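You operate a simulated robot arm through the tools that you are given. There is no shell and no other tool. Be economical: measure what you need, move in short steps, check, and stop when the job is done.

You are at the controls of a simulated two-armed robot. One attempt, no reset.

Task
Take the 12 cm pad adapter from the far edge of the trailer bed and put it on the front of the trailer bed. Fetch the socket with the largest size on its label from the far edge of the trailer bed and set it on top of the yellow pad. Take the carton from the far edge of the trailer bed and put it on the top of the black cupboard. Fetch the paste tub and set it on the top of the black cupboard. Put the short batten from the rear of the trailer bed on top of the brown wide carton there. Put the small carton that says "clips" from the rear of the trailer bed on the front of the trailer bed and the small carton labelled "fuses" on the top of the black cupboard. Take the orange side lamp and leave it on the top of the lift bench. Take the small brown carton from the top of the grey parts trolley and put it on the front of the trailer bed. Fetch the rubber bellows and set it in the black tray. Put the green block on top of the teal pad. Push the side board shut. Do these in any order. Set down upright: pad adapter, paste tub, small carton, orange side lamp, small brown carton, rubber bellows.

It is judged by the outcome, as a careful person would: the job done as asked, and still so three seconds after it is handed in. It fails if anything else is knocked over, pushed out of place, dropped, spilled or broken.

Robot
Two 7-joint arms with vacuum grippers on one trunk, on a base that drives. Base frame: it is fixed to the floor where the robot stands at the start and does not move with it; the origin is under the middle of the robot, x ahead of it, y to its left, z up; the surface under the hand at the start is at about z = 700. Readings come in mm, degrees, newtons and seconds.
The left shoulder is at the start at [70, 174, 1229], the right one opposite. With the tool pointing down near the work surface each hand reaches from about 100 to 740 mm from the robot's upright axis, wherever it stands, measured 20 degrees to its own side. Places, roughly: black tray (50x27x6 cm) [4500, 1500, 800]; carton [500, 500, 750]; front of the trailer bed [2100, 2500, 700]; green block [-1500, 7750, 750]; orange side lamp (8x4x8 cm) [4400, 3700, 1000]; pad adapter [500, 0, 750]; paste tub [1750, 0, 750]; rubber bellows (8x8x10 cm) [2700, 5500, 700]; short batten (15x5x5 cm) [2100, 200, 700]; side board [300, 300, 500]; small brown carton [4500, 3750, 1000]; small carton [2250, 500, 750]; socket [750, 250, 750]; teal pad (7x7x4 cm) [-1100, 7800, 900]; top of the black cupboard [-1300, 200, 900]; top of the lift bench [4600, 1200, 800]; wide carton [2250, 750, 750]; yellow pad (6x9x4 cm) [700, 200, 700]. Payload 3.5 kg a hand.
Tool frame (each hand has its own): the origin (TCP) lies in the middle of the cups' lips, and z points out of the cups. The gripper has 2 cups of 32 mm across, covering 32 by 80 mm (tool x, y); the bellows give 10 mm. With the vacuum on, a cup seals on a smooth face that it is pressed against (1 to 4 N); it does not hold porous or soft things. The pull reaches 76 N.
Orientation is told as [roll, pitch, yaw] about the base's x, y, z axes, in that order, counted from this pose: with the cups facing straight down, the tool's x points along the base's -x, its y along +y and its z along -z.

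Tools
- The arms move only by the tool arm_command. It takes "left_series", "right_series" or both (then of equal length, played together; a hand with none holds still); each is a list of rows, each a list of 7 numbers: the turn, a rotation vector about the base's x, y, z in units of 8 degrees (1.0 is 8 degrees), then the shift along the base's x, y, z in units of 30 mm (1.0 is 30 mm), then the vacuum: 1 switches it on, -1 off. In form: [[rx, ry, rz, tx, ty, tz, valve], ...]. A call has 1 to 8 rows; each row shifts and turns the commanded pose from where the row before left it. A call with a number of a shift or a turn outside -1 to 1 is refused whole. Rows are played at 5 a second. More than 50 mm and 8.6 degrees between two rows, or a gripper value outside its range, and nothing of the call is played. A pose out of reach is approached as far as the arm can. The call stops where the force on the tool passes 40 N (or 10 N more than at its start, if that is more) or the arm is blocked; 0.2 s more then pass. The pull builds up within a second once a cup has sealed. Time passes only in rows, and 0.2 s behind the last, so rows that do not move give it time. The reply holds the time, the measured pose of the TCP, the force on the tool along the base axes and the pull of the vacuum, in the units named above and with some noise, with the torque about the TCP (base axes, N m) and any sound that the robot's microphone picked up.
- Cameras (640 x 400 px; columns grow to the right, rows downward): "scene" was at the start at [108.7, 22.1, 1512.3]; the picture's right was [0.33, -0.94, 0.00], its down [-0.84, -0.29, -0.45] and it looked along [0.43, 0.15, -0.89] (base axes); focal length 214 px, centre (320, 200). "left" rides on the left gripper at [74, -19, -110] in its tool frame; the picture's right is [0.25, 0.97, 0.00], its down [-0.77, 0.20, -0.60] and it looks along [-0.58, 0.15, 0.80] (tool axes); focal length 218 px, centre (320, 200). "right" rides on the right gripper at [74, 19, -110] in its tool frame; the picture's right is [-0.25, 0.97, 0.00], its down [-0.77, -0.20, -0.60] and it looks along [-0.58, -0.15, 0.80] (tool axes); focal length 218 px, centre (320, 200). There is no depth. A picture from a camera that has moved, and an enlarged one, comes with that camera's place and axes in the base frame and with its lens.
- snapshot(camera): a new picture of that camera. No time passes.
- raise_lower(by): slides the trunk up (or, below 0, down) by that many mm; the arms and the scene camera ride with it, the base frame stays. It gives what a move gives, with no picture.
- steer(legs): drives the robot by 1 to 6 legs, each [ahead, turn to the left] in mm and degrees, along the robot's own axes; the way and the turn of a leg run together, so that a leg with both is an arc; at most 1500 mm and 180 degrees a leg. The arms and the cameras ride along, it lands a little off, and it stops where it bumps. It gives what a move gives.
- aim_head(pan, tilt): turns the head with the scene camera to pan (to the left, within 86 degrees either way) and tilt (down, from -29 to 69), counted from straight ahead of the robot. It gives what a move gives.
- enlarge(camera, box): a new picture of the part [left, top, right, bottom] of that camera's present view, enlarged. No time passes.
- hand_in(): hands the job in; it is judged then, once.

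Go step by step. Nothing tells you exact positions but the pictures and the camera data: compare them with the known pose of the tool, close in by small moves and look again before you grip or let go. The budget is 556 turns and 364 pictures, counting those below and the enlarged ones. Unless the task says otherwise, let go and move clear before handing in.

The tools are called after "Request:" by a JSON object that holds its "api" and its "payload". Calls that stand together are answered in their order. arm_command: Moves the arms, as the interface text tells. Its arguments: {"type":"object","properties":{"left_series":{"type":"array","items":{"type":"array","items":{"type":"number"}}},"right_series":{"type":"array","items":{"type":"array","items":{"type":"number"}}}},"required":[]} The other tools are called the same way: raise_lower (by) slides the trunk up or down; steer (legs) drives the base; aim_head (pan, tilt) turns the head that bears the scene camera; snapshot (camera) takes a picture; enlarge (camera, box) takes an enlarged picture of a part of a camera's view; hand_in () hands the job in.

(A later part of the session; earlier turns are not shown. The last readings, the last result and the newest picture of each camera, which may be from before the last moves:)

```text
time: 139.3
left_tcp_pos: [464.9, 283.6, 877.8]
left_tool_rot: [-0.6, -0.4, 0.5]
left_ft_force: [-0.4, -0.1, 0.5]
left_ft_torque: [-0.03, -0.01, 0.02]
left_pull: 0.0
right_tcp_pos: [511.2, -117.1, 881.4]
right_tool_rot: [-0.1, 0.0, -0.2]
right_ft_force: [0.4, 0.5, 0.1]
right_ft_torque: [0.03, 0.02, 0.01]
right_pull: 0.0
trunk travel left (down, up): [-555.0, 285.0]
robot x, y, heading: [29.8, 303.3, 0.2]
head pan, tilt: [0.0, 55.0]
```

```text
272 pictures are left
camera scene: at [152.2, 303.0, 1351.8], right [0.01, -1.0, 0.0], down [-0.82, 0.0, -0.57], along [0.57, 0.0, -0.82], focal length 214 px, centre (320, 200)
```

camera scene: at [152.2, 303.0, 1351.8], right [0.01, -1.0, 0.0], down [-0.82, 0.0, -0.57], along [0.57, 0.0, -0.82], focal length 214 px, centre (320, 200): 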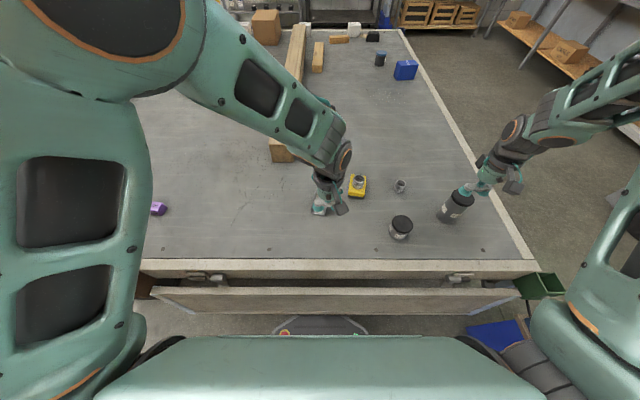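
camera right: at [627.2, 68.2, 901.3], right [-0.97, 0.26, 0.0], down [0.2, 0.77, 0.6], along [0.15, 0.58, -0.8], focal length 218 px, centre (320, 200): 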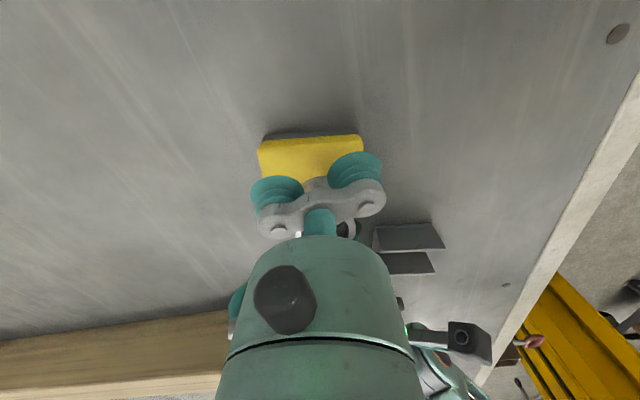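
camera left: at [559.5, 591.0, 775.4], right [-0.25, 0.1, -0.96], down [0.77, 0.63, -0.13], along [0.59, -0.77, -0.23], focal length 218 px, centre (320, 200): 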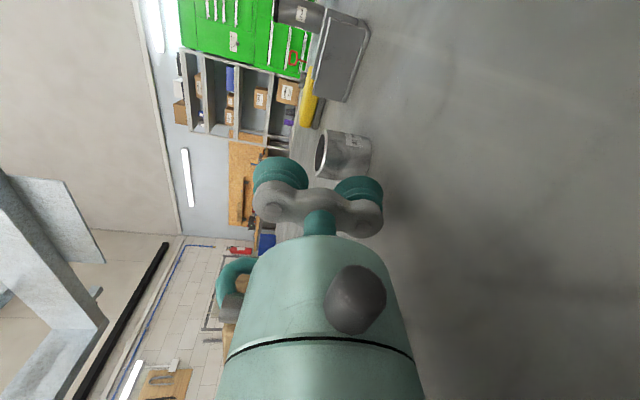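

Request:
{"api": "snapshot", "payload": {"camera": "right"}}

Request:
{"api": "enlarge", "payload": {"camera": "scene", "box": [420, 160, 520, 230]}}

```text
271 pictures are left
camera right: at [438.1, -97.8, 991.4], right [0.26, 0.97, 0.0], down [0.77, -0.2, 0.6], along [0.58, -0.16, -0.8], focal length 218 px, centre (320, 200)
```

right: 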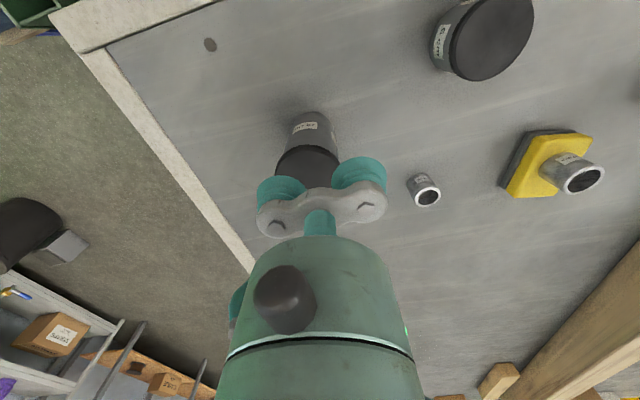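

```text
5.71 times, centred on (470, 195) of scene
camera zoom: at [152.2, 303.0, 1351.8], right [0.01, -1.0, 0.0], down [-0.82, 0.0, -0.57], along [0.57, 0.0, -0.82], focal length 1226 px, centre (-537, 229)
```

zoom: 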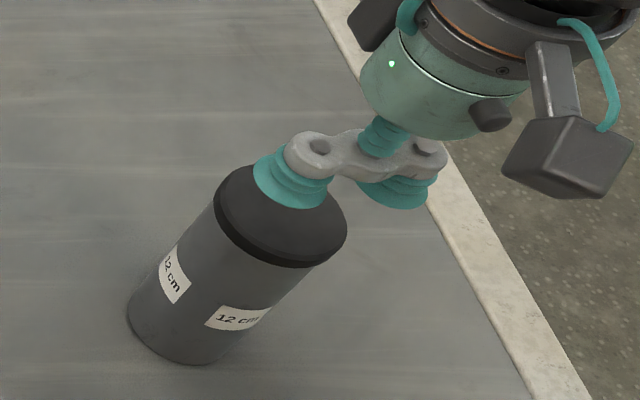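

Request:
{"api": "arm_command", "payload": {"right_series": [[0, 0, 0, 0.8, 0.2, -0.5, -1], [0, 0, 0, 0, 0, -1, 1], [0, 0, 0, 0, 0, -0.3, 1], [0, 0, 0, 0, 0, 0, 1]]}}

Request:
{"api": "enlarge", "payload": {"camera": "scene", "box": [420, 160, 520, 230]}}

```text
time: 140.3
left_tcp_pos: [463.1, 279.2, 880.0]
left_tool_rot: [-0.8, -0.6, 0.2]
left_ft_force: [-0.9, -0.2, 0.7]
left_ft_torque: [-0.02, 0.04, 0.01]
left_pull: 0.1
right_tcp_pos: [536.0, -110.5, 826.9]
right_tool_rot: [0.0, 0.0, -0.1]
right_ft_force: [-0.2, 0.4, -0.5]
right_ft_torque: [0.01, 0.01, 0.03]
right_pull: 0.0
trunk travel left (down, up): [-555.0, 285.0]
robot x, y, heading: [30.1, 300.3, 0.2]
head pan, tilt: [0.0, 55.0]
```

```text
5.71 times, centred on (470, 195) of scene
camera zoom: at [152.5, 302.5, 1351.7], right [0.0, -1.0, 0.0], down [-0.82, 0.0, -0.57], along [0.57, 0.0, -0.82], focal length 1226 px, centre (-537, 229)
```

zoom: 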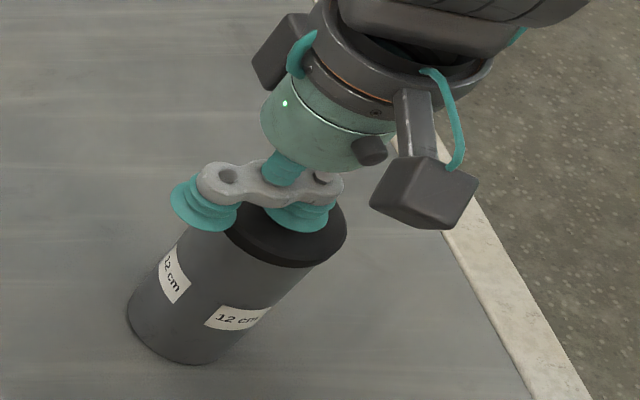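

Request:
{"api": "arm_command", "payload": {"right_series": [[0, 0, 0, 0, -0.1, -0.15, 1], [0, 0, 0, 0, 0, -0.1, 1], [0, 0, 0, 0, 0, -0.1, 1], [0, 0, 0, 0, 0, 0, 1], [0, 0, 0, 0, 0, 0, 1]]}}

```text
time: 141.5
left_tcp_pos: [462.5, 285.0, 880.1]
left_tool_rot: [-1.0, -0.7, 0.2]
left_ft_force: [-0.8, 0.0, 0.3]
left_ft_torque: [-0.02, 0.0, 0.0]
left_pull: 0.0
right_tcp_pos: [534.1, -112.2, 820.4]
right_tool_rot: [-0.2, -0.1, -0.1]
right_ft_force: [-2.7, 8.0, 20.6]
right_ft_torque: [-1.08, -0.04, 0.01]
right_pull: 38.4
trunk travel left (down, up): [-555.0, 285.0]
robot x, y, heading: [34.5, 300.9, 0.3]
head pan, tilt: [0.0, 55.0]
```

Request:
{"api": "arm_command", "payload": {"right_series": [[0, 0, 0, 0, 0, 0.3, 1], [0, 0, 0, 0, 0, 0.3, 1], [0, 0, 0, 0, 0, 0.5, 1], [0, 0, 0, 0, 0, 0.5, 1], [0, 0, 0, 0, 0, 0, 1]]}}

Request:
{"api": "enlarge", "payload": {"camera": "scene", "box": [420, 160, 520, 230]}}

```text
time: 142.7
left_tcp_pos: [464.8, 281.2, 876.5]
left_tool_rot: [-0.5, -0.5, 0.2]
left_ft_force: [-0.6, 0.4, 0.3]
left_ft_torque: [0.0, -0.01, -0.01]
left_pull: 0.1
right_tcp_pos: [535.8, -113.7, 864.6]
right_tool_rot: [-0.1, 0.1, -0.2]
right_ft_force: [1.0, 0.4, -7.5]
right_ft_torque: [-0.47, 0.04, 0.03]
right_pull: 37.7
trunk travel left (down, up): [-555.0, 285.0]
robot x, y, heading: [30.2, 301.5, 0.2]
head pan, tilt: [0.0, 55.0]
```

```text
5.71 times, centred on (470, 195) of scene
camera zoom: at [153.7, 301.8, 1351.6], right [0.01, -1.0, 0.0], down [-0.82, 0.0, -0.57], along [0.57, 0.0, -0.82], focal length 1226 px, centre (-537, 229)
```

zoom: 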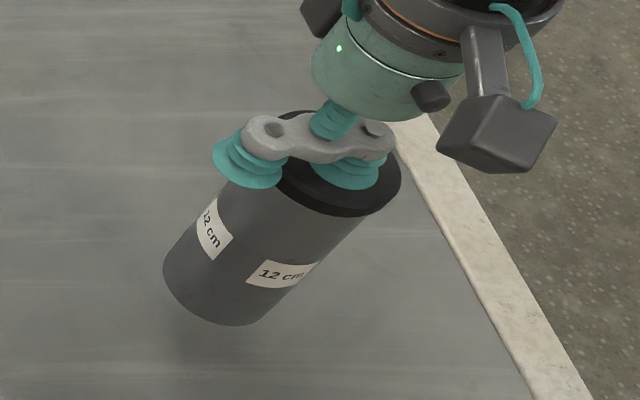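

Adapter held (0.75 kg). Now a closer look at the side board before leaving.

Request:
{"api": "enlarge", "payload": {"camera": "scene", "box": [130, 250, 560, 340]}}

Request:
{"api": "snapshot", "payload": {"camera": "left"}}

```text
1.49 times, centred on (345, 295) of scene
camera zoom: at [153.7, 301.8, 1351.6], right [0.01, -1.0, 0.0], down [-0.82, 0.0, -0.57], along [0.57, 0.0, -0.82], focal length 319 px, centre (283, 59)
```

zoom: 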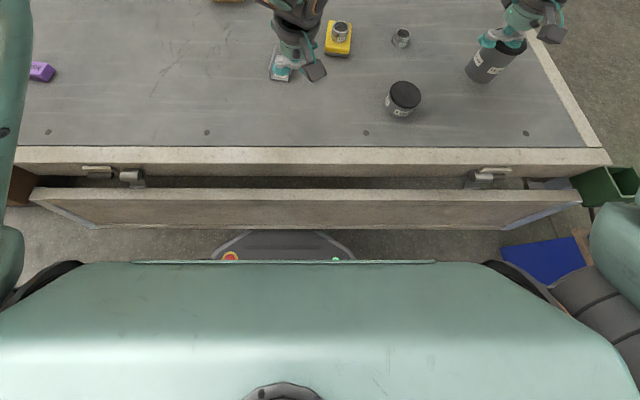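

```text
266 pictures are left
camera left: at [389.6, 263.1, 987.3], right [-0.26, 0.97, -0.01], down [0.77, 0.21, 0.61], along [0.59, 0.15, -0.79], focal length 218 px, centre (320, 200)
```

left: 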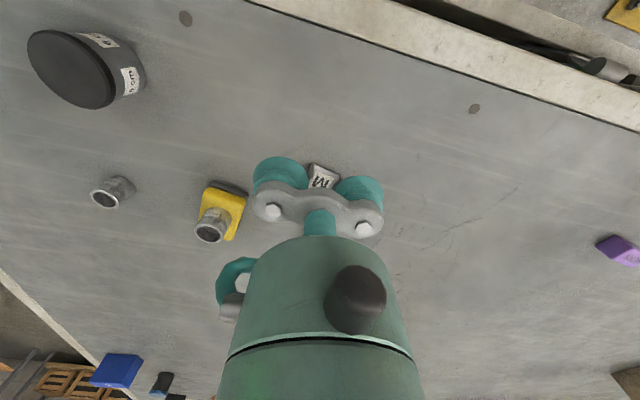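

Request:
{"api": "arm_command", "payload": {"left_series": [[0, 0, 0, -1, 0, 0, -1], [0, 0, 0, -1, 0, 0, -1], [0, 0, 0, -1, 0, 0, -1], [0, 0, 0, 0, 0, 0, -1], [0, 0, 0, 0, 0, 0, -1], [0, 0, 0, 0, 0, 0, -1]], "right_series": [[0, 0, 0, -0.5, 0.2, 0.5, 1], [0, 0, 0, -0.5, 0.2, 0.5, 1], [0, 0, 0, -0.5, 0.2, 0.5, 1], [0, 0, 0, -0.6, 0.2, 0, 1], [0, 0, 0, -0.6, 0.2, 0, 1], [0, 0, 0, -0.6, 0.2, 0, 1]]}}

Request:
{"api": "steer", "payload": {"legs": [[-500, 0]]}}

Request:
{"api": "aim_head", "payload": {"pan": 0, "tilt": 40}}

Request:
{"api": "snapshot", "payload": {"camera": "scene"}}

```text
time: 144.1
left_tcp_pos: [371.8, 279.4, 874.5]
left_tool_rot: [0.1, -0.7, -0.4]
left_ft_force: [0.4, 0.0, -0.4]
left_ft_torque: [-0.04, 0.0, -0.02]
left_pull: 0.0
right_tcp_pos: [435.7, -78.2, 910.6]
right_tool_rot: [0.0, 0.1, -0.3]
right_ft_force: [-0.3, 0.1, -8.3]
right_ft_torque: [-0.49, 0.04, 0.04]
right_pull: 37.7
trunk travel left (down, up): [-555.0, 285.0]
robot x, y, heading: [26.9, 302.1, 0.1]
head pan, tilt: [0.0, 55.0]
```

```text
time: 147.0
left_tcp_pos: [-125.9, 277.9, 875.0]
left_tool_rot: [0.1, -0.5, -0.2]
left_ft_force: [0.5, 0.2, 0.8]
left_ft_torque: [-0.02, -0.03, 0.03]
left_pull: 0.0
right_tcp_pos: [-58.1, -80.0, 909.0]
right_tool_rot: [0.0, 0.1, -0.2]
right_ft_force: [-1.0, 0.2, -8.1]
right_ft_torque: [-0.5, 0.01, 0.03]
right_pull: 37.4
trunk travel left (down, up): [-555.0, 285.0]
robot x, y, heading: [-464.2, 299.4, 0.2]
head pan, tilt: [0.0, 55.0]
```

```text
time: 147.8
left_tcp_pos: [-123.1, 277.5, 875.0]
left_tool_rot: [0.0, -0.5, -0.2]
left_ft_force: [-0.3, 0.9, 1.2]
left_ft_torque: [-0.02, 0.01, 0.03]
left_pull: 0.1
right_tcp_pos: [-57.1, -80.4, 908.2]
right_tool_rot: [-0.1, 0.1, -0.1]
right_ft_force: [1.3, -0.3, -7.9]
right_ft_torque: [-0.49, 0.0, 0.03]
right_pull: 37.7
trunk travel left (down, up): [-555.0, 285.0]
robot x, y, heading: [-462.5, 295.2, 0.6]
head pan, tilt: [0.0, 40.0]
```

```text
265 pictures are left
camera scene: at [-329.2, 299.4, 1372.3], right [0.01, -1.0, 0.0], down [-0.64, 0.0, -0.77], along [0.77, 0.01, -0.64], focal length 214 px, centre (320, 200)
```

scene: 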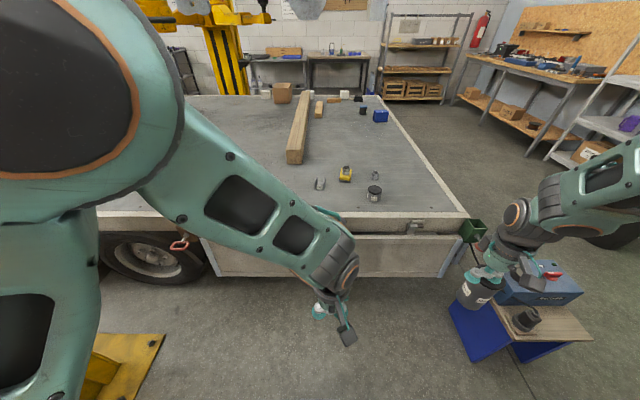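

Request:
{"api": "enlarge", "payload": {"camera": "scene", "box": [340, 200, 480, 290]}}

Request:
{"api": "enlarge", "payload": {"camera": "scene", "box": [160, 200, 320, 300]}}

```text
4.44 times, centred on (410, 245) of scene
camera zoom: at [-329.2, 299.4, 1372.3], right [0.01, -1.0, 0.0], down [-0.64, 0.0, -0.77], along [0.77, 0.01, -0.64], focal length 953 px, centre (-80, 0)
```

zoom: 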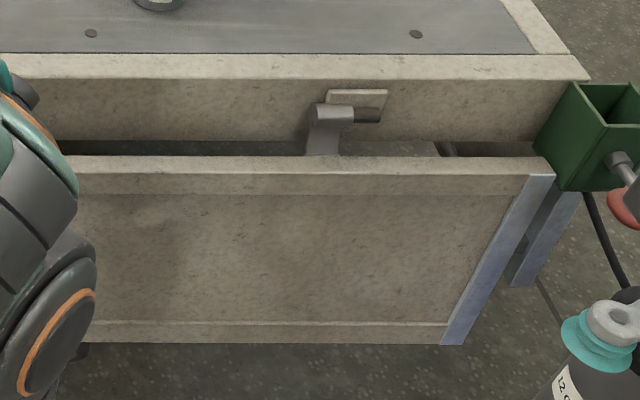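

```text
4.00 times, centred on (240, 250) of scene
camera zoom: at [-329.2, 299.4, 1372.3], right [0.01, -1.0, 0.0], down [-0.64, 0.0, -0.77], along [0.77, 0.01, -0.64], focal length 858 px, centre (640, 0)
```

zoom: 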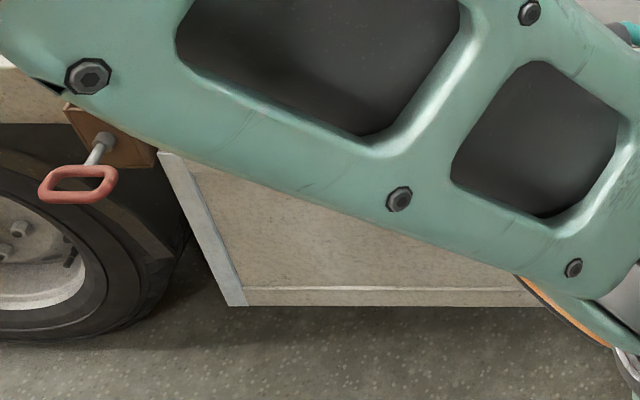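

The side board is hinged at its top and its bottom stands out ~30 mm. I'll push its lower half inward with the left hand pointing down in front of it, by driving gently.

Request:
{"api": "arm_command", "payload": {"left_series": [[0, 0, 0, 0.2, 0, -1, -1], [0, 0, 0, 0.2, 0, -1, -1], [0, 0, 0, 0.2, 0, -1, -1], [0, 0, 0, 0.2, 0, -1, -1], [0, 0, 0, 0.2, 0, -1, -1], [0, 0, 0, 0, 0, -1, -1], [0, 0, 0, 0, 0, -1, -1], [0, 0, 0, 0, 0, -1, -1]]}}

Request:
{"api": "arm_command", "payload": {"left_series": [[0, 0, 0, 0, 0, -1, -1], [0, 0, 0, 0, 0, -1, -1], [0, 0, 0, 0, 0, -1, -1], [0, 0, 0, 0, 0, -1, -1], [0, 0, 0, 0, 0, -1, -1], [0, 0, 0, 0, 0, -1, -1]]}}

Request:
{"api": "snapshot", "payload": {"camera": "scene"}}

```text
time: 149.6
left_tcp_pos: [-93.5, 277.3, 634.2]
left_tool_rot: [0.1, -0.5, -0.3]
left_ft_force: [-0.8, -0.6, 0.6]
left_ft_torque: [-0.02, -0.03, -0.01]
left_pull: 0.0
right_tcp_pos: [-57.9, -80.5, 909.4]
right_tool_rot: [0.1, 0.1, 0.0]
right_ft_force: [-0.1, 0.3, -7.9]
right_ft_torque: [-0.49, 0.05, 0.08]
right_pull: 37.7
trunk travel left (down, up): [-555.0, 285.0]
robot x, y, heading: [-466.8, 295.2, 0.3]
head pan, tilt: [0.0, 40.0]
```

```text
time: 151.0
left_tcp_pos: [-94.0, 278.3, 453.4]
left_tool_rot: [0.1, -0.6, -0.2]
left_ft_force: [-0.4, 0.5, 0.0]
left_ft_torque: [-0.01, 0.0, -0.01]
left_pull: 0.0
right_tcp_pos: [-57.4, -80.2, 909.0]
right_tool_rot: [0.0, 0.1, -0.2]
right_ft_force: [-0.3, 0.3, -8.7]
right_ft_torque: [-0.48, 0.03, 0.05]
right_pull: 37.7
trunk travel left (down, up): [-555.0, 285.0]
robot x, y, heading: [-465.8, 302.4, 0.3]
head pan, tilt: [0.0, 40.0]
```

```text
262 pictures are left
camera scene: at [-328.9, 299.5, 1372.4], right [0.01, -1.0, 0.0], down [-0.64, 0.0, -0.77], along [0.77, 0.01, -0.64], focal length 214 px, centre (320, 200)
```

scene: 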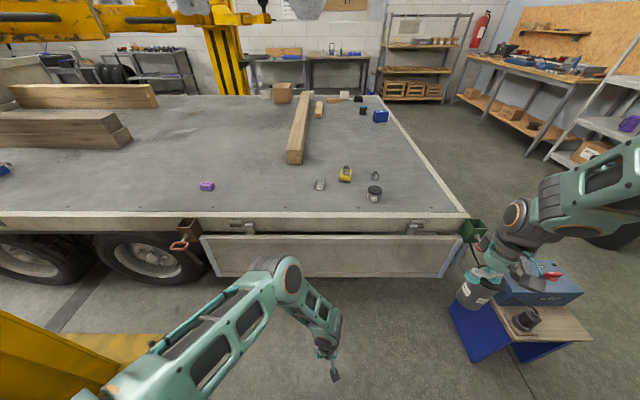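

Request:
{"api": "steer", "payload": {"legs": [[290, 0]]}}

Request:
{"api": "aim_head", "payload": {"pan": 0, "tilt": 62}}

Request:
{"api": "snapshot", "payload": {"camera": "scene"}}

Request:
{"api": "snapshot", "payload": {"camera": "left"}}

```text
time: 153.0
left_tcp_pos: [195.9, 280.0, 455.0]
left_tool_rot: [0.0, -0.5, -0.2]
left_ft_force: [-1.4, 0.2, 0.3]
left_ft_torque: [-0.02, 0.01, -0.02]
left_pull: 0.1
right_tcp_pos: [232.6, -78.1, 909.9]
right_tool_rot: [0.0, 0.1, 0.1]
right_ft_force: [0.7, -0.6, -8.2]
right_ft_torque: [-0.49, 0.01, 0.03]
right_pull: 38.1
trunk travel left (down, up): [-555.0, 285.0]
robot x, y, heading: [-175.2, 298.9, 0.3]
head pan, tilt: [0.0, 40.0]
```

```text
time: 153.8
left_tcp_pos: [194.4, 280.2, 453.7]
left_tool_rot: [0.0, -0.5, -0.2]
left_ft_force: [0.3, -0.2, -0.2]
left_ft_torque: [0.01, -0.01, 0.02]
left_pull: 0.1
right_tcp_pos: [231.3, -77.9, 909.0]
right_tool_rot: [0.0, 0.2, -0.1]
right_ft_force: [-0.4, -0.2, -8.3]
right_ft_torque: [-0.47, 0.03, 0.02]
right_pull: 37.9
trunk travel left (down, up): [-555.0, 285.0]
robot x, y, heading: [-175.8, 300.3, 0.3]
head pan, tilt: [0.0, 62.0]
```

```text
261 pictures are left
camera scene: at [-60.8, 301.4, 1343.4], right [0.01, -1.0, 0.0], down [-0.88, -0.01, -0.47], along [0.47, 0.0, -0.88], focal length 214 px, centre (320, 200)
```

scene: 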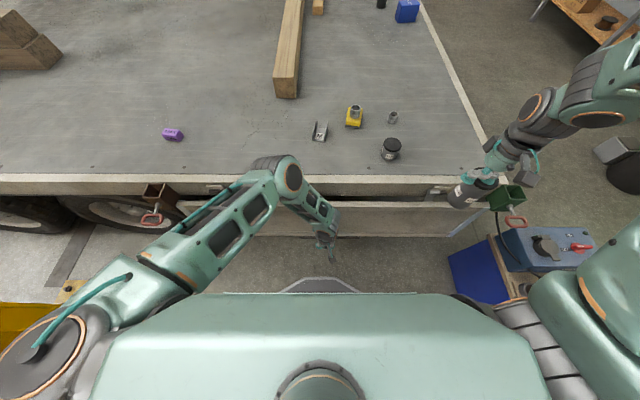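

```text
260 pictures are left
camera left: at [119.7, 261.1, 563.8], right [-0.25, 0.97, 0.0], down [0.77, 0.2, 0.61], along [0.59, 0.15, -0.79], focal length 218 px, centre (320, 200)
```

left: 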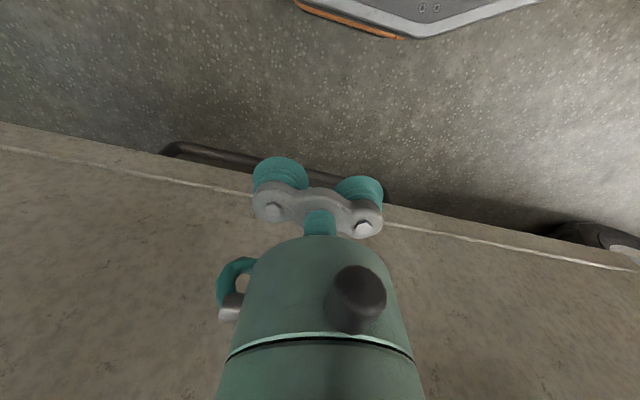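

Request:
{"api": "steer", "payload": {"legs": [[35, 0]]}}

Request:
{"api": "snapshot", "payload": {"camera": "left"}}

```text
time: 154.7
left_tcp_pos: [228.4, 279.3, 453.3]
left_tool_rot: [0.0, -0.4, -0.2]
left_ft_force: [-0.8, 0.4, 1.0]
left_ft_torque: [-0.02, 0.0, 0.01]
left_pull: 0.1
right_tcp_pos: [267.0, -78.1, 909.5]
right_tool_rot: [0.0, 0.1, -0.1]
right_ft_force: [0.1, -0.3, -8.9]
right_ft_torque: [-0.51, 0.03, 0.02]
right_pull: 38.0
trunk travel left (down, up): [-555.0, 285.0]
robot x, y, heading: [-142.1, 300.0, 0.2]
head pan, tilt: [0.0, 62.0]
```

```text
259 pictures are left
camera left: at [154.5, 261.2, 563.6], right [-0.25, 0.97, 0.0], down [0.77, 0.2, 0.61], along [0.59, 0.15, -0.79], focal length 218 px, centre (320, 200)
```

left: 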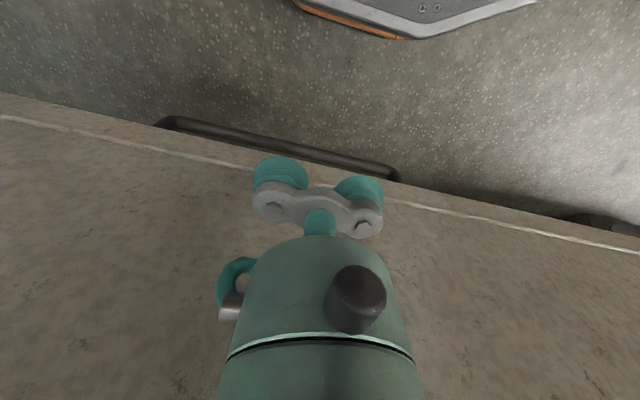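

Request:
{"api": "steer", "payload": {"legs": [[20, 0]]}}

Request:
{"api": "steer", "payload": {"legs": [[15, 0]]}}

Request:
{"api": "snapshot", "payload": {"camera": "left"}}

```text
time: 155.7
left_tcp_pos: [246.2, 279.1, 453.5]
left_tool_rot: [0.0, -0.2, -0.3]
left_ft_force: [0.3, -0.5, -0.3]
left_ft_torque: [0.01, 0.0, 0.03]
left_pull: 0.0
right_tcp_pos: [287.0, -78.8, 907.9]
right_tool_rot: [0.1, 0.2, -0.1]
right_ft_force: [-0.2, 0.5, -8.3]
right_ft_torque: [-0.51, 0.05, 0.05]
right_pull: 37.5
trunk travel left (down, up): [-555.0, 285.0]
robot x, y, heading: [-121.6, 303.1, 0.4]
head pan, tilt: [0.0, 62.0]
stopped in leg 1: the robot was blocked; the commanded pose is now the measured one
```

```text
time: 156.5
left_tcp_pos: [245.8, 279.1, 452.3]
left_tool_rot: [0.0, 1.1, -0.6]
left_ft_force: [-3.0, 0.0, -0.6]
left_ft_torque: [-0.04, -0.22, 0.09]
left_pull: 0.1
right_tcp_pos: [294.9, -78.5, 906.4]
right_tool_rot: [0.2, 0.4, -0.1]
right_ft_force: [0.9, 0.0, -8.1]
right_ft_torque: [-0.46, 0.04, 0.07]
right_pull: 37.7
trunk travel left (down, up): [-555.0, 285.0]
robot x, y, heading: [-109.0, 300.7, 0.6]
head pan, tilt: [0.0, 62.0]
stopped in leg 1: the force on the tool passed its limit at 59 N (the readings are from after the stop); the commanded pose is now the measured one
```

```text
258 pictures are left
camera left: at [173.2, 260.5, 564.0], right [-0.24, 0.97, 0.01], down [0.78, 0.19, 0.59], along [0.57, 0.15, -0.81], focal length 218 px, centre (320, 200)
```

left: 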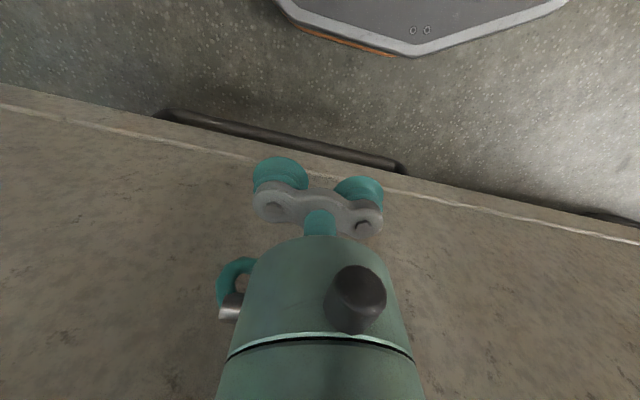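

The wrist hit the board's top first. I'll back off and pitch the hand forward 45° so the cups press low on the board.

Request:
{"api": "steer", "payload": {"legs": [[-70, 0]]}}

Request:
{"api": "arm_command", "payload": {"left_series": [[0, -1, 0, 0, 0, 0, -1], [0, -1, 0, 0, 0, 0, -1], [0, -1, 0, 0, 0, 0, -1], [0, -1, 0, 0, 0, 0, -1], [0, -1, 0, 0, 0, 0, -1], [0, -1, 0, 0, 0, 0, -1], [0, -1, 0, 0, 0, 0, -1]]}}

Request:
{"api": "snapshot", "payload": {"camera": "left"}}

Request:
{"api": "snapshot", "payload": {"camera": "scene"}}

```text
time: 157.5
left_tcp_pos: [175.3, 278.1, 453.7]
left_tool_rot: [0.1, 0.9, -0.5]
left_ft_force: [-0.4, -0.3, -0.4]
left_ft_torque: [-0.02, -0.01, -0.01]
left_pull: 0.0
right_tcp_pos: [222.9, -77.9, 908.8]
right_tool_rot: [0.1, 0.2, -0.2]
right_ft_force: [-0.4, -0.3, -8.0]
right_ft_torque: [-0.47, 0.02, 0.02]
right_pull: 37.8
trunk travel left (down, up): [-555.0, 285.0]
robot x, y, heading: [-181.2, 301.9, 0.7]
head pan, tilt: [0.0, 62.0]
```

```text
time: 159.3
left_tcp_pos: [207.1, 317.1, 451.8]
left_tool_rot: [4.8, -56.7, -1.4]
left_ft_force: [-0.3, 0.1, -0.6]
left_ft_torque: [0.0, 0.04, 0.0]
left_pull: 0.1
right_tcp_pos: [224.1, -78.4, 907.8]
right_tool_rot: [0.0, 0.4, 0.0]
right_ft_force: [0.2, 0.1, -8.2]
right_ft_torque: [-0.46, 0.02, 0.03]
right_pull: 37.9
trunk travel left (down, up): [-555.0, 285.0]
robot x, y, heading: [-180.3, 300.4, 0.3]
head pan, tilt: [0.0, 62.0]
stopped in row 7 (left hand): the arm was blocked; the commanded pose is now the measured one
```

```text
257 pictures are left
camera left: at [75.4, 291.6, 450.2], right [-0.18, 0.97, -0.17], down [-0.09, 0.15, 0.98], along [0.98, 0.2, 0.06], focal length 218 px, centre (320, 200)
```

left: 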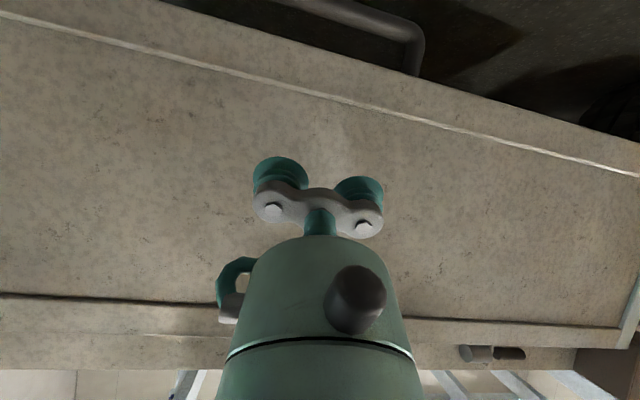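

```text
256 pictures are left
camera scene: at [-65.6, 301.0, 1343.3], right [0.01, -1.0, 0.0], down [-0.88, -0.01, -0.47], along [0.47, 0.0, -0.88], focal length 214 px, centre (320, 200)
```

scene: 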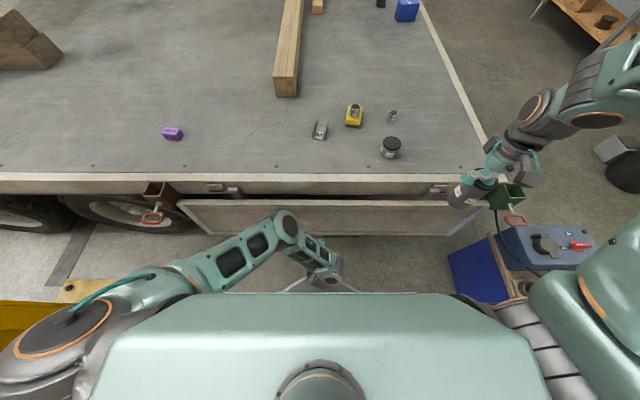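

Request:
{"api": "steer", "payload": {"legs": [[50, 0]]}}

Request:
{"api": "steer", "payload": {"legs": [[20, 0]]}}

Request:
{"api": "snapshot", "payload": {"camera": "left"}}

Request:
{"api": "snapshot", "payload": {"camera": "scene"}}

```text
time: 160.2
left_tcp_pos: [258.3, 317.2, 450.7]
left_tool_rot: [4.8, -56.6, -1.2]
left_ft_force: [0.0, 0.6, -0.6]
left_ft_torque: [0.01, -0.01, 0.02]
left_pull: 0.0
right_tcp_pos: [276.5, -77.5, 907.6]
right_tool_rot: [0.2, 0.4, -0.1]
right_ft_force: [-0.8, -0.3, -9.0]
right_ft_torque: [-0.51, 0.04, 0.09]
right_pull: 37.8
trunk travel left (down, up): [-555.0, 285.0]
robot x, y, heading: [-129.3, 300.8, 0.5]
head pan, tilt: [0.0, 62.0]
```

```text
time: 161.0
left_tcp_pos: [276.6, 318.7, 451.3]
left_tool_rot: [4.9, -56.7, -1.4]
left_ft_force: [0.6, 0.5, 0.2]
left_ft_torque: [-0.01, 0.01, 0.04]
left_pull: 0.1
right_tcp_pos: [293.8, -78.2, 908.8]
right_tool_rot: [0.1, 0.3, -0.2]
right_ft_force: [0.1, 0.5, -9.6]
right_ft_torque: [-0.49, 0.0, 0.05]
right_pull: 37.7
trunk travel left (down, up): [-555.0, 285.0]
robot x, y, heading: [-109.1, 300.4, 0.2]
head pan, tilt: [0.0, 62.0]
```

```text
255 pictures are left
camera left: at [144.5, 293.1, 449.7], right [-0.18, 0.97, -0.17], down [-0.09, 0.15, 0.98], along [0.98, 0.2, 0.06], focal length 218 px, centre (320, 200)
```

left: 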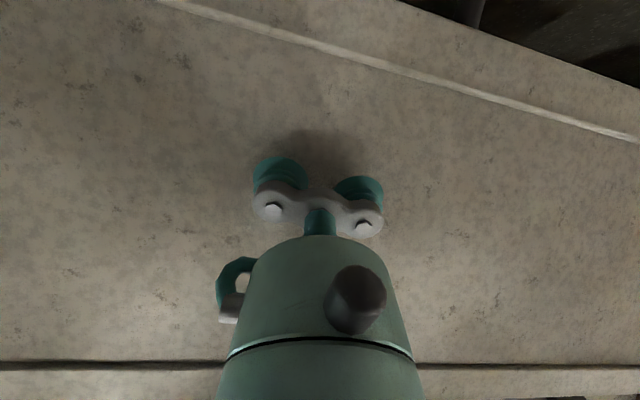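

```text
254 pictures are left
camera scene: at [3.7, 301.9, 1343.4], right [0.01, -1.0, 0.0], down [-0.88, -0.01, -0.47], along [0.47, 0.0, -0.88], focal length 214 px, centre (320, 200)
```

scene: 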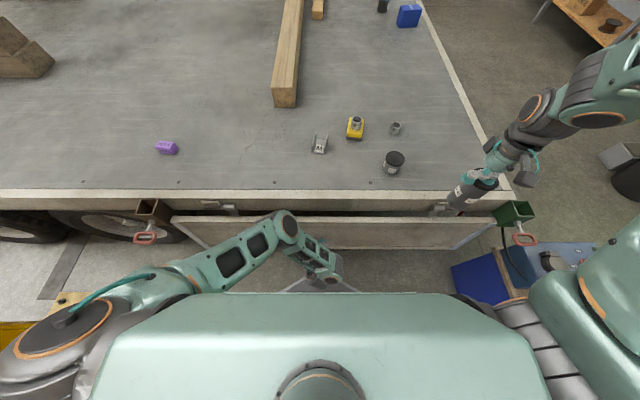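

Request:
{"api": "steer", "payload": {"legs": [[20, 0]]}}

Request:
{"api": "steer", "payload": {"legs": [[20, 0]]}}

Request:
{"api": "snapshot", "payload": {"camera": "left"}}

```text
time: 162.0
left_tcp_pos: [291.1, 320.4, 448.0]
left_tool_rot: [5.0, -55.7, -1.1]
left_ft_force: [-6.9, -0.9, -0.7]
left_ft_torque: [-0.03, -0.17, 0.04]
left_pull: 0.2
right_tcp_pos: [313.1, -78.6, 907.0]
right_tool_rot: [0.2, 0.5, -0.2]
right_ft_force: [1.9, -0.4, -8.8]
right_ft_torque: [-0.46, 0.01, 0.06]
right_pull: 37.6
trunk travel left (down, up): [-555.0, 285.0]
robot x, y, heading: [-91.6, 300.8, 0.5]
head pan, tilt: [0.0, 62.0]
stopped in leg 1: the force on the tool passed its limit at 49 N (the readings are from after the stop); the commanded pose is now the measured one
```

```text
time: 162.8
left_tcp_pos: [290.1, 319.8, 444.2]
left_tool_rot: [4.6, -54.7, -0.9]
left_ft_force: [-10.9, -4.5, 0.0]
left_ft_torque: [0.16, -0.26, 0.0]
left_pull: 0.1
right_tcp_pos: [319.1, -78.9, 907.0]
right_tool_rot: [0.2, 0.6, -0.4]
right_ft_force: [0.9, -0.2, -8.7]
right_ft_torque: [-0.46, 0.0, 0.04]
right_pull: 38.3
trunk travel left (down, up): [-555.0, 285.0]
robot x, y, heading: [-81.4, 300.5, 0.4]
head pan, tilt: [0.0, 62.0]
stopped in leg 1: the force on the tool passed its limit at 55 N (the readings are from after the stop); the commanded pose is now the measured one
```

```text
253 pictures are left
camera left: at [159.1, 294.4, 447.6], right [-0.19, 0.97, -0.16], down [-0.06, 0.15, 0.99], along [0.98, 0.2, 0.03], focal length 218 px, centre (320, 200)
```

left: 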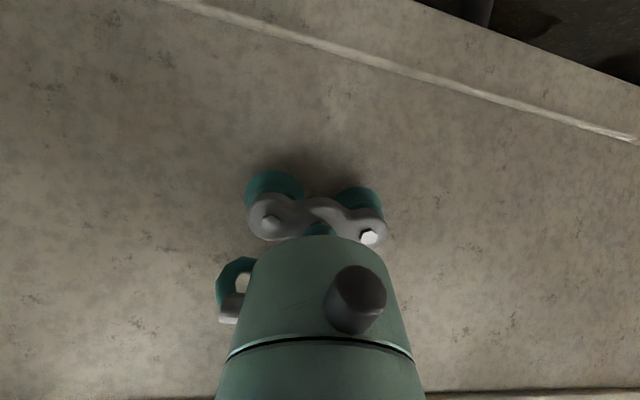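

The board won't go further in: it is hanging fully down, so "shut" probably means swinging it up onto the bed's edge, which needs both hands. I'll do that later; first retract and deliver the adapter.

Request:
{"api": "steer", "payload": {"legs": [[-250, 0]]}}

Request:
{"api": "arm_command", "payload": {"left_series": [[0, 1, 0, 0, 0, 1, -1], [0, 1, 0, 0, 0, 1, -1], [0, 1, 0, 0, 0, 1, -1], [0, 1, 0, 0, 0, 1, -1], [0, 1, 0, 0, 0, 1, -1], [0, 1, 0, 0, 0, 1, -1], [-0.5, 0.9, 0, 0, 0, 1, -1], [0, 0, 0, 0, 0, 1, -1]]}}

Request:
{"api": "arm_command", "payload": {"left_series": [[0, 0, 0, 0, 0, 1, -1], [0, 0, 0, 0, 0, 1, -1], [0, 0, 0, 0, 0, 1, -1], [0, 0, 0, 0, 0, 1, -1], [0, 0, 0, 0, 0, 1, -1], [0, 0, 0, 0, 0, 1, -1]]}}

Request:
{"api": "aim_head", "payload": {"pan": 0, "tilt": 35}}

Request:
{"api": "enlarge", "payload": {"camera": "scene", "box": [160, 180, 500, 330]}}

```text
time: 164.6
left_tcp_pos: [42.3, 320.0, 445.6]
left_tool_rot: [4.8, -54.8, -1.0]
left_ft_force: [0.6, -0.3, -0.2]
left_ft_torque: [-0.01, 0.0, 0.01]
left_pull: 0.1
right_tcp_pos: [71.1, -79.1, 909.3]
right_tool_rot: [0.2, 0.5, -0.2]
right_ft_force: [-0.1, -0.4, -8.9]
right_ft_torque: [-0.48, 0.04, 0.05]
right_pull: 38.1
trunk travel left (down, up): [-555.0, 285.0]
robot x, y, heading: [-334.0, 299.2, 0.7]
head pan, tilt: [0.0, 62.0]
```

```text
time: 166.4
left_tcp_pos: [42.4, 319.7, 684.3]
left_tool_rot: [0.0, 0.4, -0.3]
left_ft_force: [-0.3, -0.5, -0.3]
left_ft_torque: [0.01, -0.01, 0.03]
left_pull: 0.1
right_tcp_pos: [70.5, -80.0, 907.6]
right_tool_rot: [0.2, 0.6, -0.1]
right_ft_force: [0.0, -0.2, -9.5]
right_ft_torque: [-0.52, 0.03, 0.07]
right_pull: 38.0
trunk travel left (down, up): [-555.0, 285.0]
robot x, y, heading: [-331.3, 297.4, 0.3]
head pan, tilt: [0.0, 62.0]
```

```text
time: 167.8
left_tcp_pos: [41.6, 318.9, 865.8]
left_tool_rot: [-0.1, 0.3, -0.3]
left_ft_force: [0.4, 0.3, -0.3]
left_ft_torque: [0.0, -0.05, -0.02]
left_pull: 0.1
right_tcp_pos: [70.9, -80.2, 907.6]
right_tool_rot: [0.2, 0.4, -0.2]
right_ft_force: [-0.1, 0.2, -9.4]
right_ft_torque: [-0.52, 0.0, 0.02]
right_pull: 37.9
trunk travel left (down, up): [-555.0, 285.0]
robot x, y, heading: [-332.2, 297.9, 0.3]
head pan, tilt: [0.0, 62.0]
```

```text
time: 168.7
left_tcp_pos: [43.6, 320.4, 865.4]
left_tool_rot: [0.0, 0.5, -0.3]
left_ft_force: [-0.6, -0.1, 0.0]
left_ft_torque: [-0.01, 0.0, 0.0]
left_pull: 0.0
right_tcp_pos: [72.7, -78.0, 906.8]
right_tool_rot: [0.1, 0.5, -0.2]
right_ft_force: [-0.8, 0.5, -9.1]
right_ft_torque: [-0.49, 0.0, 0.06]
right_pull: 37.9
trunk travel left (down, up): [-555.0, 285.0]
robot x, y, heading: [-327.8, 295.5, 0.5]
head pan, tilt: [0.0, 35.0]
```

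```text
1.88 times, centred on (330, 255) of scene
camera zoom: at [-194.3, 300.6, 1379.8], right [0.01, -1.0, 0.0], down [-0.57, 0.0, -0.82], along [0.82, 0.01, -0.57], focal length 404 px, centre (301, 96)
```

zoom: 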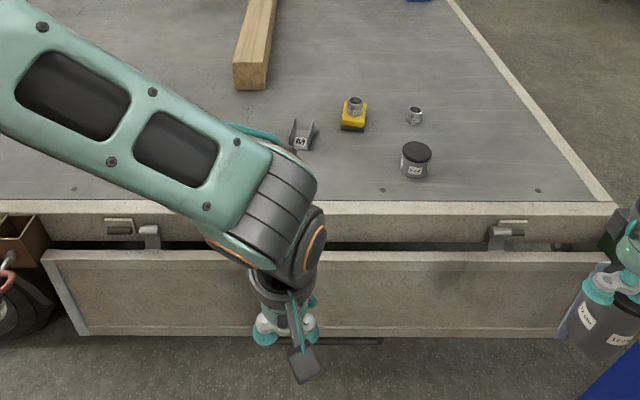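

Request:
{"api": "steer", "payload": {"legs": [[-150, 0], [0, -60]]}}

Request:
{"api": "aim_head", "payload": {"pan": 0, "tilt": 35}}

Request:
{"api": "snapshot", "payload": {"camera": "scene"}}

Request:
{"api": "aim_head", "payload": {"pan": 45, "tilt": 25}}

Request:
{"api": "snapshot", "payload": {"camera": "scene"}}

```text
time: 172.7
left_tcp_pos: [-274.3, -14.7, 864.6]
left_tool_rot: [-0.1, 0.5, -59.9]
left_ft_force: [0.3, -0.8, 0.1]
left_ft_torque: [0.0, 0.04, 0.01]
left_pull: 0.1
right_tcp_pos: [-604.7, -241.9, 906.6]
right_tool_rot: [0.2, 0.5, -59.8]
right_ft_force: [0.4, 0.0, -9.0]
right_ft_torque: [-0.22, 0.41, 0.04]
right_pull: 38.1
trunk travel left (down, up): [-555.0, 285.0]
robot x, y, heading: [-481.3, 298.7, -59.2]
head pan, tilt: [0.0, 35.0]
```

```text
time: 173.3
left_tcp_pos: [-275.4, -13.7, 865.5]
left_tool_rot: [0.0, 0.5, -59.8]
left_ft_force: [0.0, 0.3, 0.4]
left_ft_torque: [0.0, -0.03, -0.02]
left_pull: 0.1
right_tcp_pos: [-603.1, -242.2, 908.2]
right_tool_rot: [0.2, 0.4, -59.7]
right_ft_force: [0.4, 0.1, -8.7]
right_ft_torque: [-0.25, 0.45, 0.06]
right_pull: 36.7
trunk travel left (down, up): [-555.0, 285.0]
robot x, y, heading: [-482.1, 300.3, -59.3]
head pan, tilt: [0.0, 35.0]
```

```text
251 pictures are left
camera scene: at [-413.4, 179.7, 1379.9], right [-0.86, -0.51, 0.0], down [-0.29, 0.49, -0.82], along [0.42, -0.7, -0.57], focal length 214 px, centre (320, 200)
```

scene: 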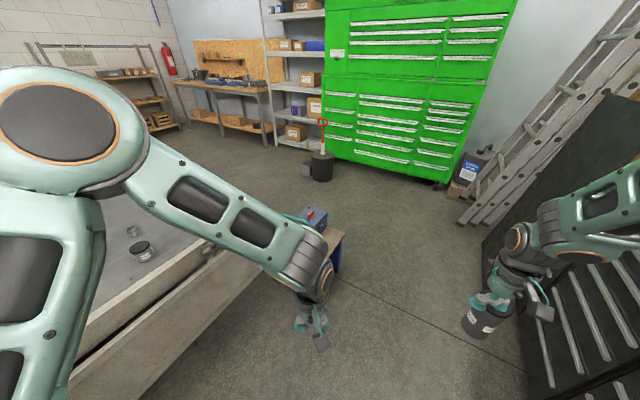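

```text
time: 174.4
left_tcp_pos: [-274.2, -15.3, 865.0]
left_tool_rot: [0.0, 0.4, -59.8]
left_ft_force: [0.0, -0.3, -0.5]
left_ft_torque: [0.01, 0.03, -0.03]
left_pull: 0.0
right_tcp_pos: [-605.0, -240.1, 907.2]
right_tool_rot: [0.2, 0.5, -59.6]
right_ft_force: [-0.1, -1.2, -8.5]
right_ft_torque: [-0.23, 0.43, 0.08]
right_pull: 38.1
trunk travel left (down, up): [-555.0, 285.0]
robot x, y, heading: [-479.9, 294.9, -59.2]
head pan, tilt: [45.0, 25.0]
```

```text
250 pictures are left
camera scene: at [-369.1, 232.7, 1395.7], right [-0.24, -0.97, 0.0], down [-0.41, 0.1, -0.91], along [0.88, -0.22, -0.42], focal length 214 px, centre (320, 200)
```

scene: 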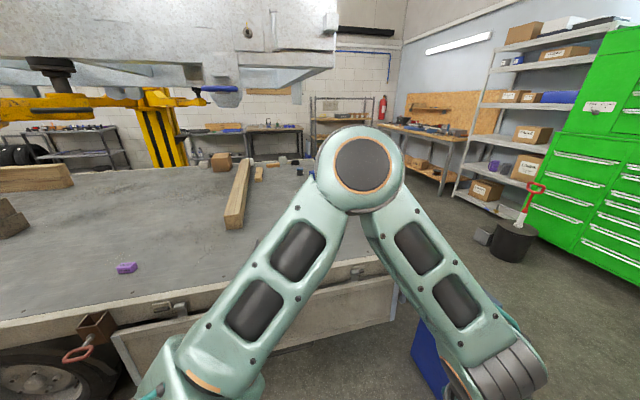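

Request:
{"api": "steer", "payload": {"legs": [[0, -26], [1500, 0], [0, 85], [1500, 0]]}}

Request:
{"api": "aim_head", "payload": {"pan": 55, "tilt": 25}}

Request:
{"api": "snapshot", "payload": {"camera": "scene"}}

Request:
{"api": "aim_head", "payload": {"pan": 0, "tilt": 25}}

Request:
{"api": "snapshot", "payload": {"camera": "scene"}}

```text
time: 193.8
left_tcp_pos: [1507.8, -1254.0, 864.8]
left_tool_rot: [0.0, 0.4, -3.0]
left_ft_force: [-0.4, -0.6, -0.1]
left_ft_torque: [0.0, -0.01, 0.0]
left_pull: 0.0
right_tcp_pos: [1518.0, -1655.3, 907.4]
right_tool_rot: [0.2, 0.6, -2.8]
right_ft_force: [-0.6, -0.4, -8.5]
right_ft_torque: [-0.51, 0.04, 0.08]
right_pull: 37.5
trunk travel left (down, up): [-555.0, 285.0]
robot x, y, heading: [1131.5, -1256.7, -2.2]
head pan, tilt: [45.0, 25.0]
```

```text
time: 194.5
left_tcp_pos: [1506.9, -1252.3, 865.7]
left_tool_rot: [0.0, 0.3, -3.0]
left_ft_force: [-0.3, -0.1, -0.4]
left_ft_torque: [0.01, 0.02, -0.04]
left_pull: 0.0
right_tcp_pos: [1517.5, -1653.6, 907.3]
right_tool_rot: [0.2, 0.5, -2.9]
right_ft_force: [-0.3, 0.4, -8.6]
right_ft_torque: [-0.51, 0.07, 0.03]
right_pull: 37.5
trunk travel left (down, up): [-555.0, 285.0]
robot x, y, heading: [1134.3, -1258.3, -2.4]
head pan, tilt: [55.0, 25.0]
```

```text
249 pictures are left
camera scene: at [1237.5, -1185.9, 1395.7], right [0.8, -0.61, 0.0], down [-0.26, -0.34, -0.91], along [0.55, 0.72, -0.42], focal length 214 px, centre (320, 200)
```

scene: 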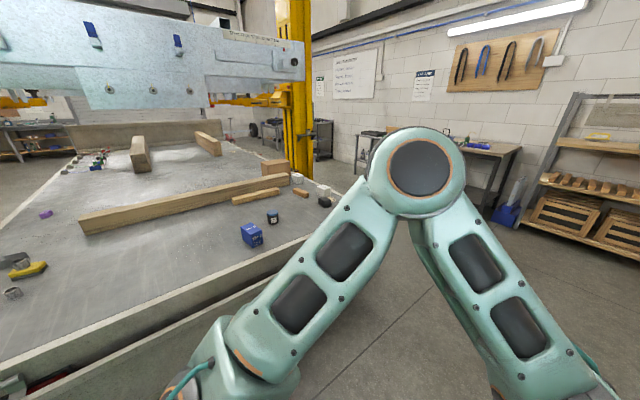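

```text
time: 195.7
left_tcp_pos: [1507.5, -1254.0, 866.0]
left_tool_rot: [0.0, 0.3, -3.0]
left_ft_force: [-0.4, 0.5, -0.4]
left_ft_torque: [0.01, -0.02, -0.01]
left_pull: 0.1
right_tcp_pos: [1517.8, -1654.2, 906.2]
right_tool_rot: [0.2, 0.4, -2.8]
right_ft_force: [-0.1, -0.1, -9.0]
right_ft_torque: [-0.51, 0.04, 0.03]
right_pull: 38.0
trunk travel left (down, up): [-555.0, 285.0]
robot x, y, heading: [1131.7, -1259.8, -2.4]
head pan, tilt: [0.0, 25.0]
```

```text
248 pictures are left
camera scene: at [1273.7, -1262.6, 1395.7], right [-0.04, -1.0, 0.0], down [-0.42, 0.02, -0.91], along [0.91, -0.03, -0.42], focal length 214 px, centre (320, 200)
```

scene: 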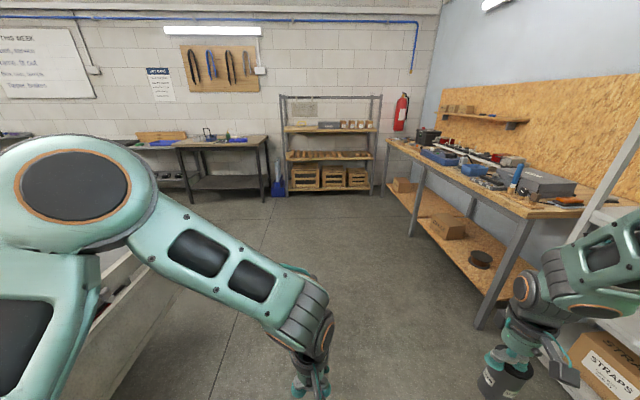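

Request:
{"api": "aim_head", "payload": {"pan": 55, "tilt": 25}}

Request:
{"api": "enlarge", "payload": {"camera": "scene", "box": [200, 140, 360, 260]}}

```text
time: 197.0
left_tcp_pos: [1507.2, -1255.0, 867.2]
left_tool_rot: [0.0, 0.4, -3.0]
left_ft_force: [-1.1, 0.0, -0.1]
left_ft_torque: [0.03, -0.01, 0.02]
left_pull: 0.2
right_tcp_pos: [1517.9, -1653.9, 906.9]
right_tool_rot: [0.2, 0.5, -2.8]
right_ft_force: [0.4, 0.0, -9.4]
right_ft_torque: [-0.5, 0.04, 0.06]
right_pull: 37.7
trunk travel left (down, up): [-555.0, 285.0]
robot x, y, heading: [1131.5, -1263.1, -2.1]
head pan, tilt: [55.0, 25.0]
```

```text
3.33 times, centred on (280, 200) of scene
camera zoom: at [1237.5, -1185.8, 1395.7], right [0.8, -0.61, 0.0], down [-0.26, -0.34, -0.91], along [0.55, 0.72, -0.42], focal length 715 px, centre (453, 200)
```

zoom: 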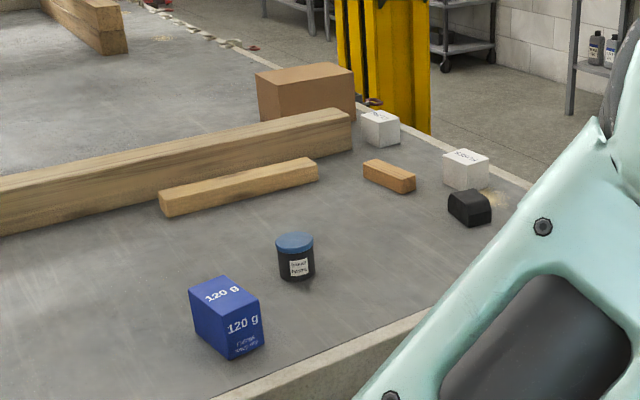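

Request:
{"api": "steer", "payload": {"legs": [[0, 2.5], [1500, 0], [320, 0], [0, 90], [1350, 0]]}}

Request:
{"api": "aim_head", "payload": {"pan": 0, "tilt": 25}}

Request:
{"api": "snapshot", "payload": {"camera": "scene"}}

Request:
{"api": "aim_head", "payload": {"pan": -70, "tilt": 20}}

Request:
{"api": "snapshot", "payload": {"camera": "scene"}}

Request:
{"api": "aim_head", "payload": {"pan": 75, "tilt": 35}}

Request:
{"api": "snapshot", "payload": {"camera": "scene"}}

```text
time: 216.8
left_tcp_pos: [2927.2, 470.6, 865.3]
left_tool_rot: [0.1, 0.4, 90.4]
left_ft_force: [-0.1, -0.5, -0.3]
left_ft_torque: [0.06, -0.03, -0.04]
left_pull: 0.0
right_tcp_pos: [3325.8, 503.7, 906.2]
right_tool_rot: [0.2, 0.4, 90.6]
right_ft_force: [0.2, -1.2, -8.9]
right_ft_torque: [-0.03, -0.47, 0.06]
right_pull: 38.0
trunk travel left (down, up): [-555.0, 285.0]
robot x, y, heading: [2952.5, 98.3, 90.9]
head pan, tilt: [55.0, 25.0]
```

```text
time: 218.0
left_tcp_pos: [2926.9, 471.5, 864.9]
left_tool_rot: [0.0, 0.4, 90.4]
left_ft_force: [-0.8, 0.0, -0.3]
left_ft_torque: [-0.03, 0.03, 0.01]
left_pull: 0.2
right_tcp_pos: [3326.2, 504.7, 907.2]
right_tool_rot: [0.2, 0.5, 90.4]
right_ft_force: [-0.5, -0.5, -9.0]
right_ft_torque: [-0.01, -0.48, 0.01]
right_pull: 37.5
trunk travel left (down, up): [-555.0, 285.0]
robot x, y, heading: [2952.9, 96.0, 91.1]
head pan, tilt: [0.0, 25.0]
```

```text
246 pictures are left
camera scene: at [2948.9, 239.8, 1395.7], right [1.0, 0.02, 0.0], down [0.01, -0.42, -0.91], along [-0.02, 0.91, -0.42], focal length 214 px, centre (320, 200)
```

scene: 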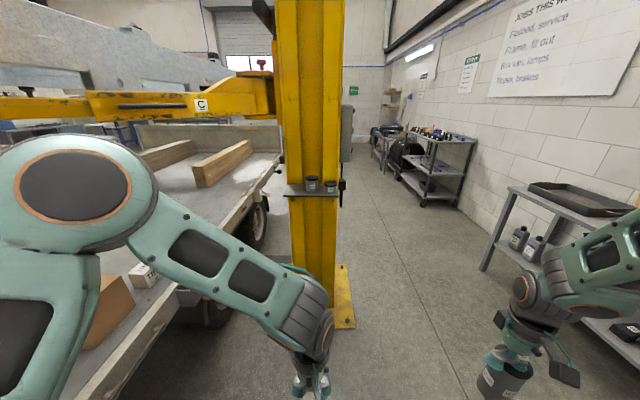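

```text
time: 219.4
left_tcp_pos: [2926.9, 469.8, 866.2]
left_tool_rot: [0.0, 0.5, 90.4]
left_ft_force: [-0.6, -0.4, -0.2]
left_ft_torque: [-0.01, 0.01, 0.04]
left_pull: 0.1
right_tcp_pos: [3324.6, 504.4, 907.7]
right_tool_rot: [0.2, 0.5, 90.5]
right_ft_force: [-0.1, 0.9, -7.5]
right_ft_torque: [-0.09, -0.51, 0.01]
right_pull: 37.8
trunk travel left (down, up): [-555.0, 285.0]
robot x, y, heading: [2955.4, 95.4, 91.1]
head pan, tilt: [-70.0, 20.0]
```

```text
245 pictures are left
camera scene: at [3037.7, 181.4, 1403.7], right [0.36, -0.93, 0.0], down [-0.32, -0.12, -0.94], along [0.88, 0.34, -0.34], focal length 214 px, centre (320, 200)
```

scene: 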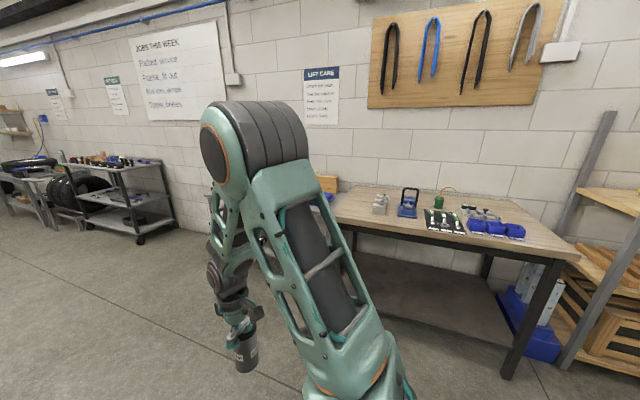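

```text
time: 221.7
left_tcp_pos: [2926.9, 470.1, 865.6]
left_tool_rot: [0.0, 0.3, 90.4]
left_ft_force: [0.1, 1.3, -0.4]
left_ft_torque: [-0.01, -0.01, 0.01]
left_pull: 0.1
right_tcp_pos: [3325.1, 503.7, 906.8]
right_tool_rot: [0.2, 0.5, 90.5]
right_ft_force: [-0.3, -0.2, -8.1]
right_ft_torque: [-0.05, -0.48, 0.05]
right_pull: 37.7
trunk travel left (down, up): [-555.0, 285.0]
robot x, y, heading: [2951.7, 98.1, 91.1]
head pan, tilt: [75.0, 35.0]
```

```text
244 pictures are left
camera scene: at [2865.3, 168.9, 1380.0], right [0.24, 0.97, 0.0], down [0.56, -0.14, -0.82], along [-0.8, 0.2, -0.57], focal length 214 px, centre (320, 200)
```

scene: 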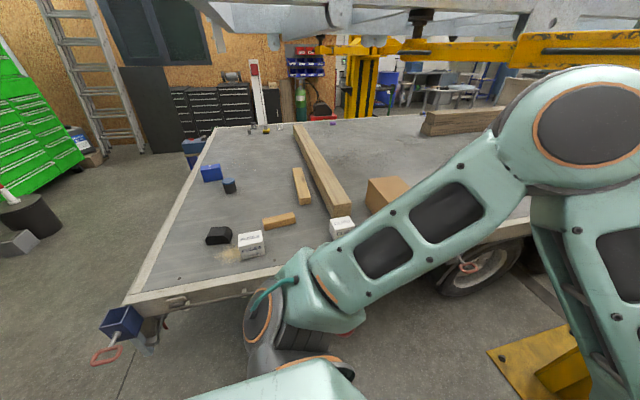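

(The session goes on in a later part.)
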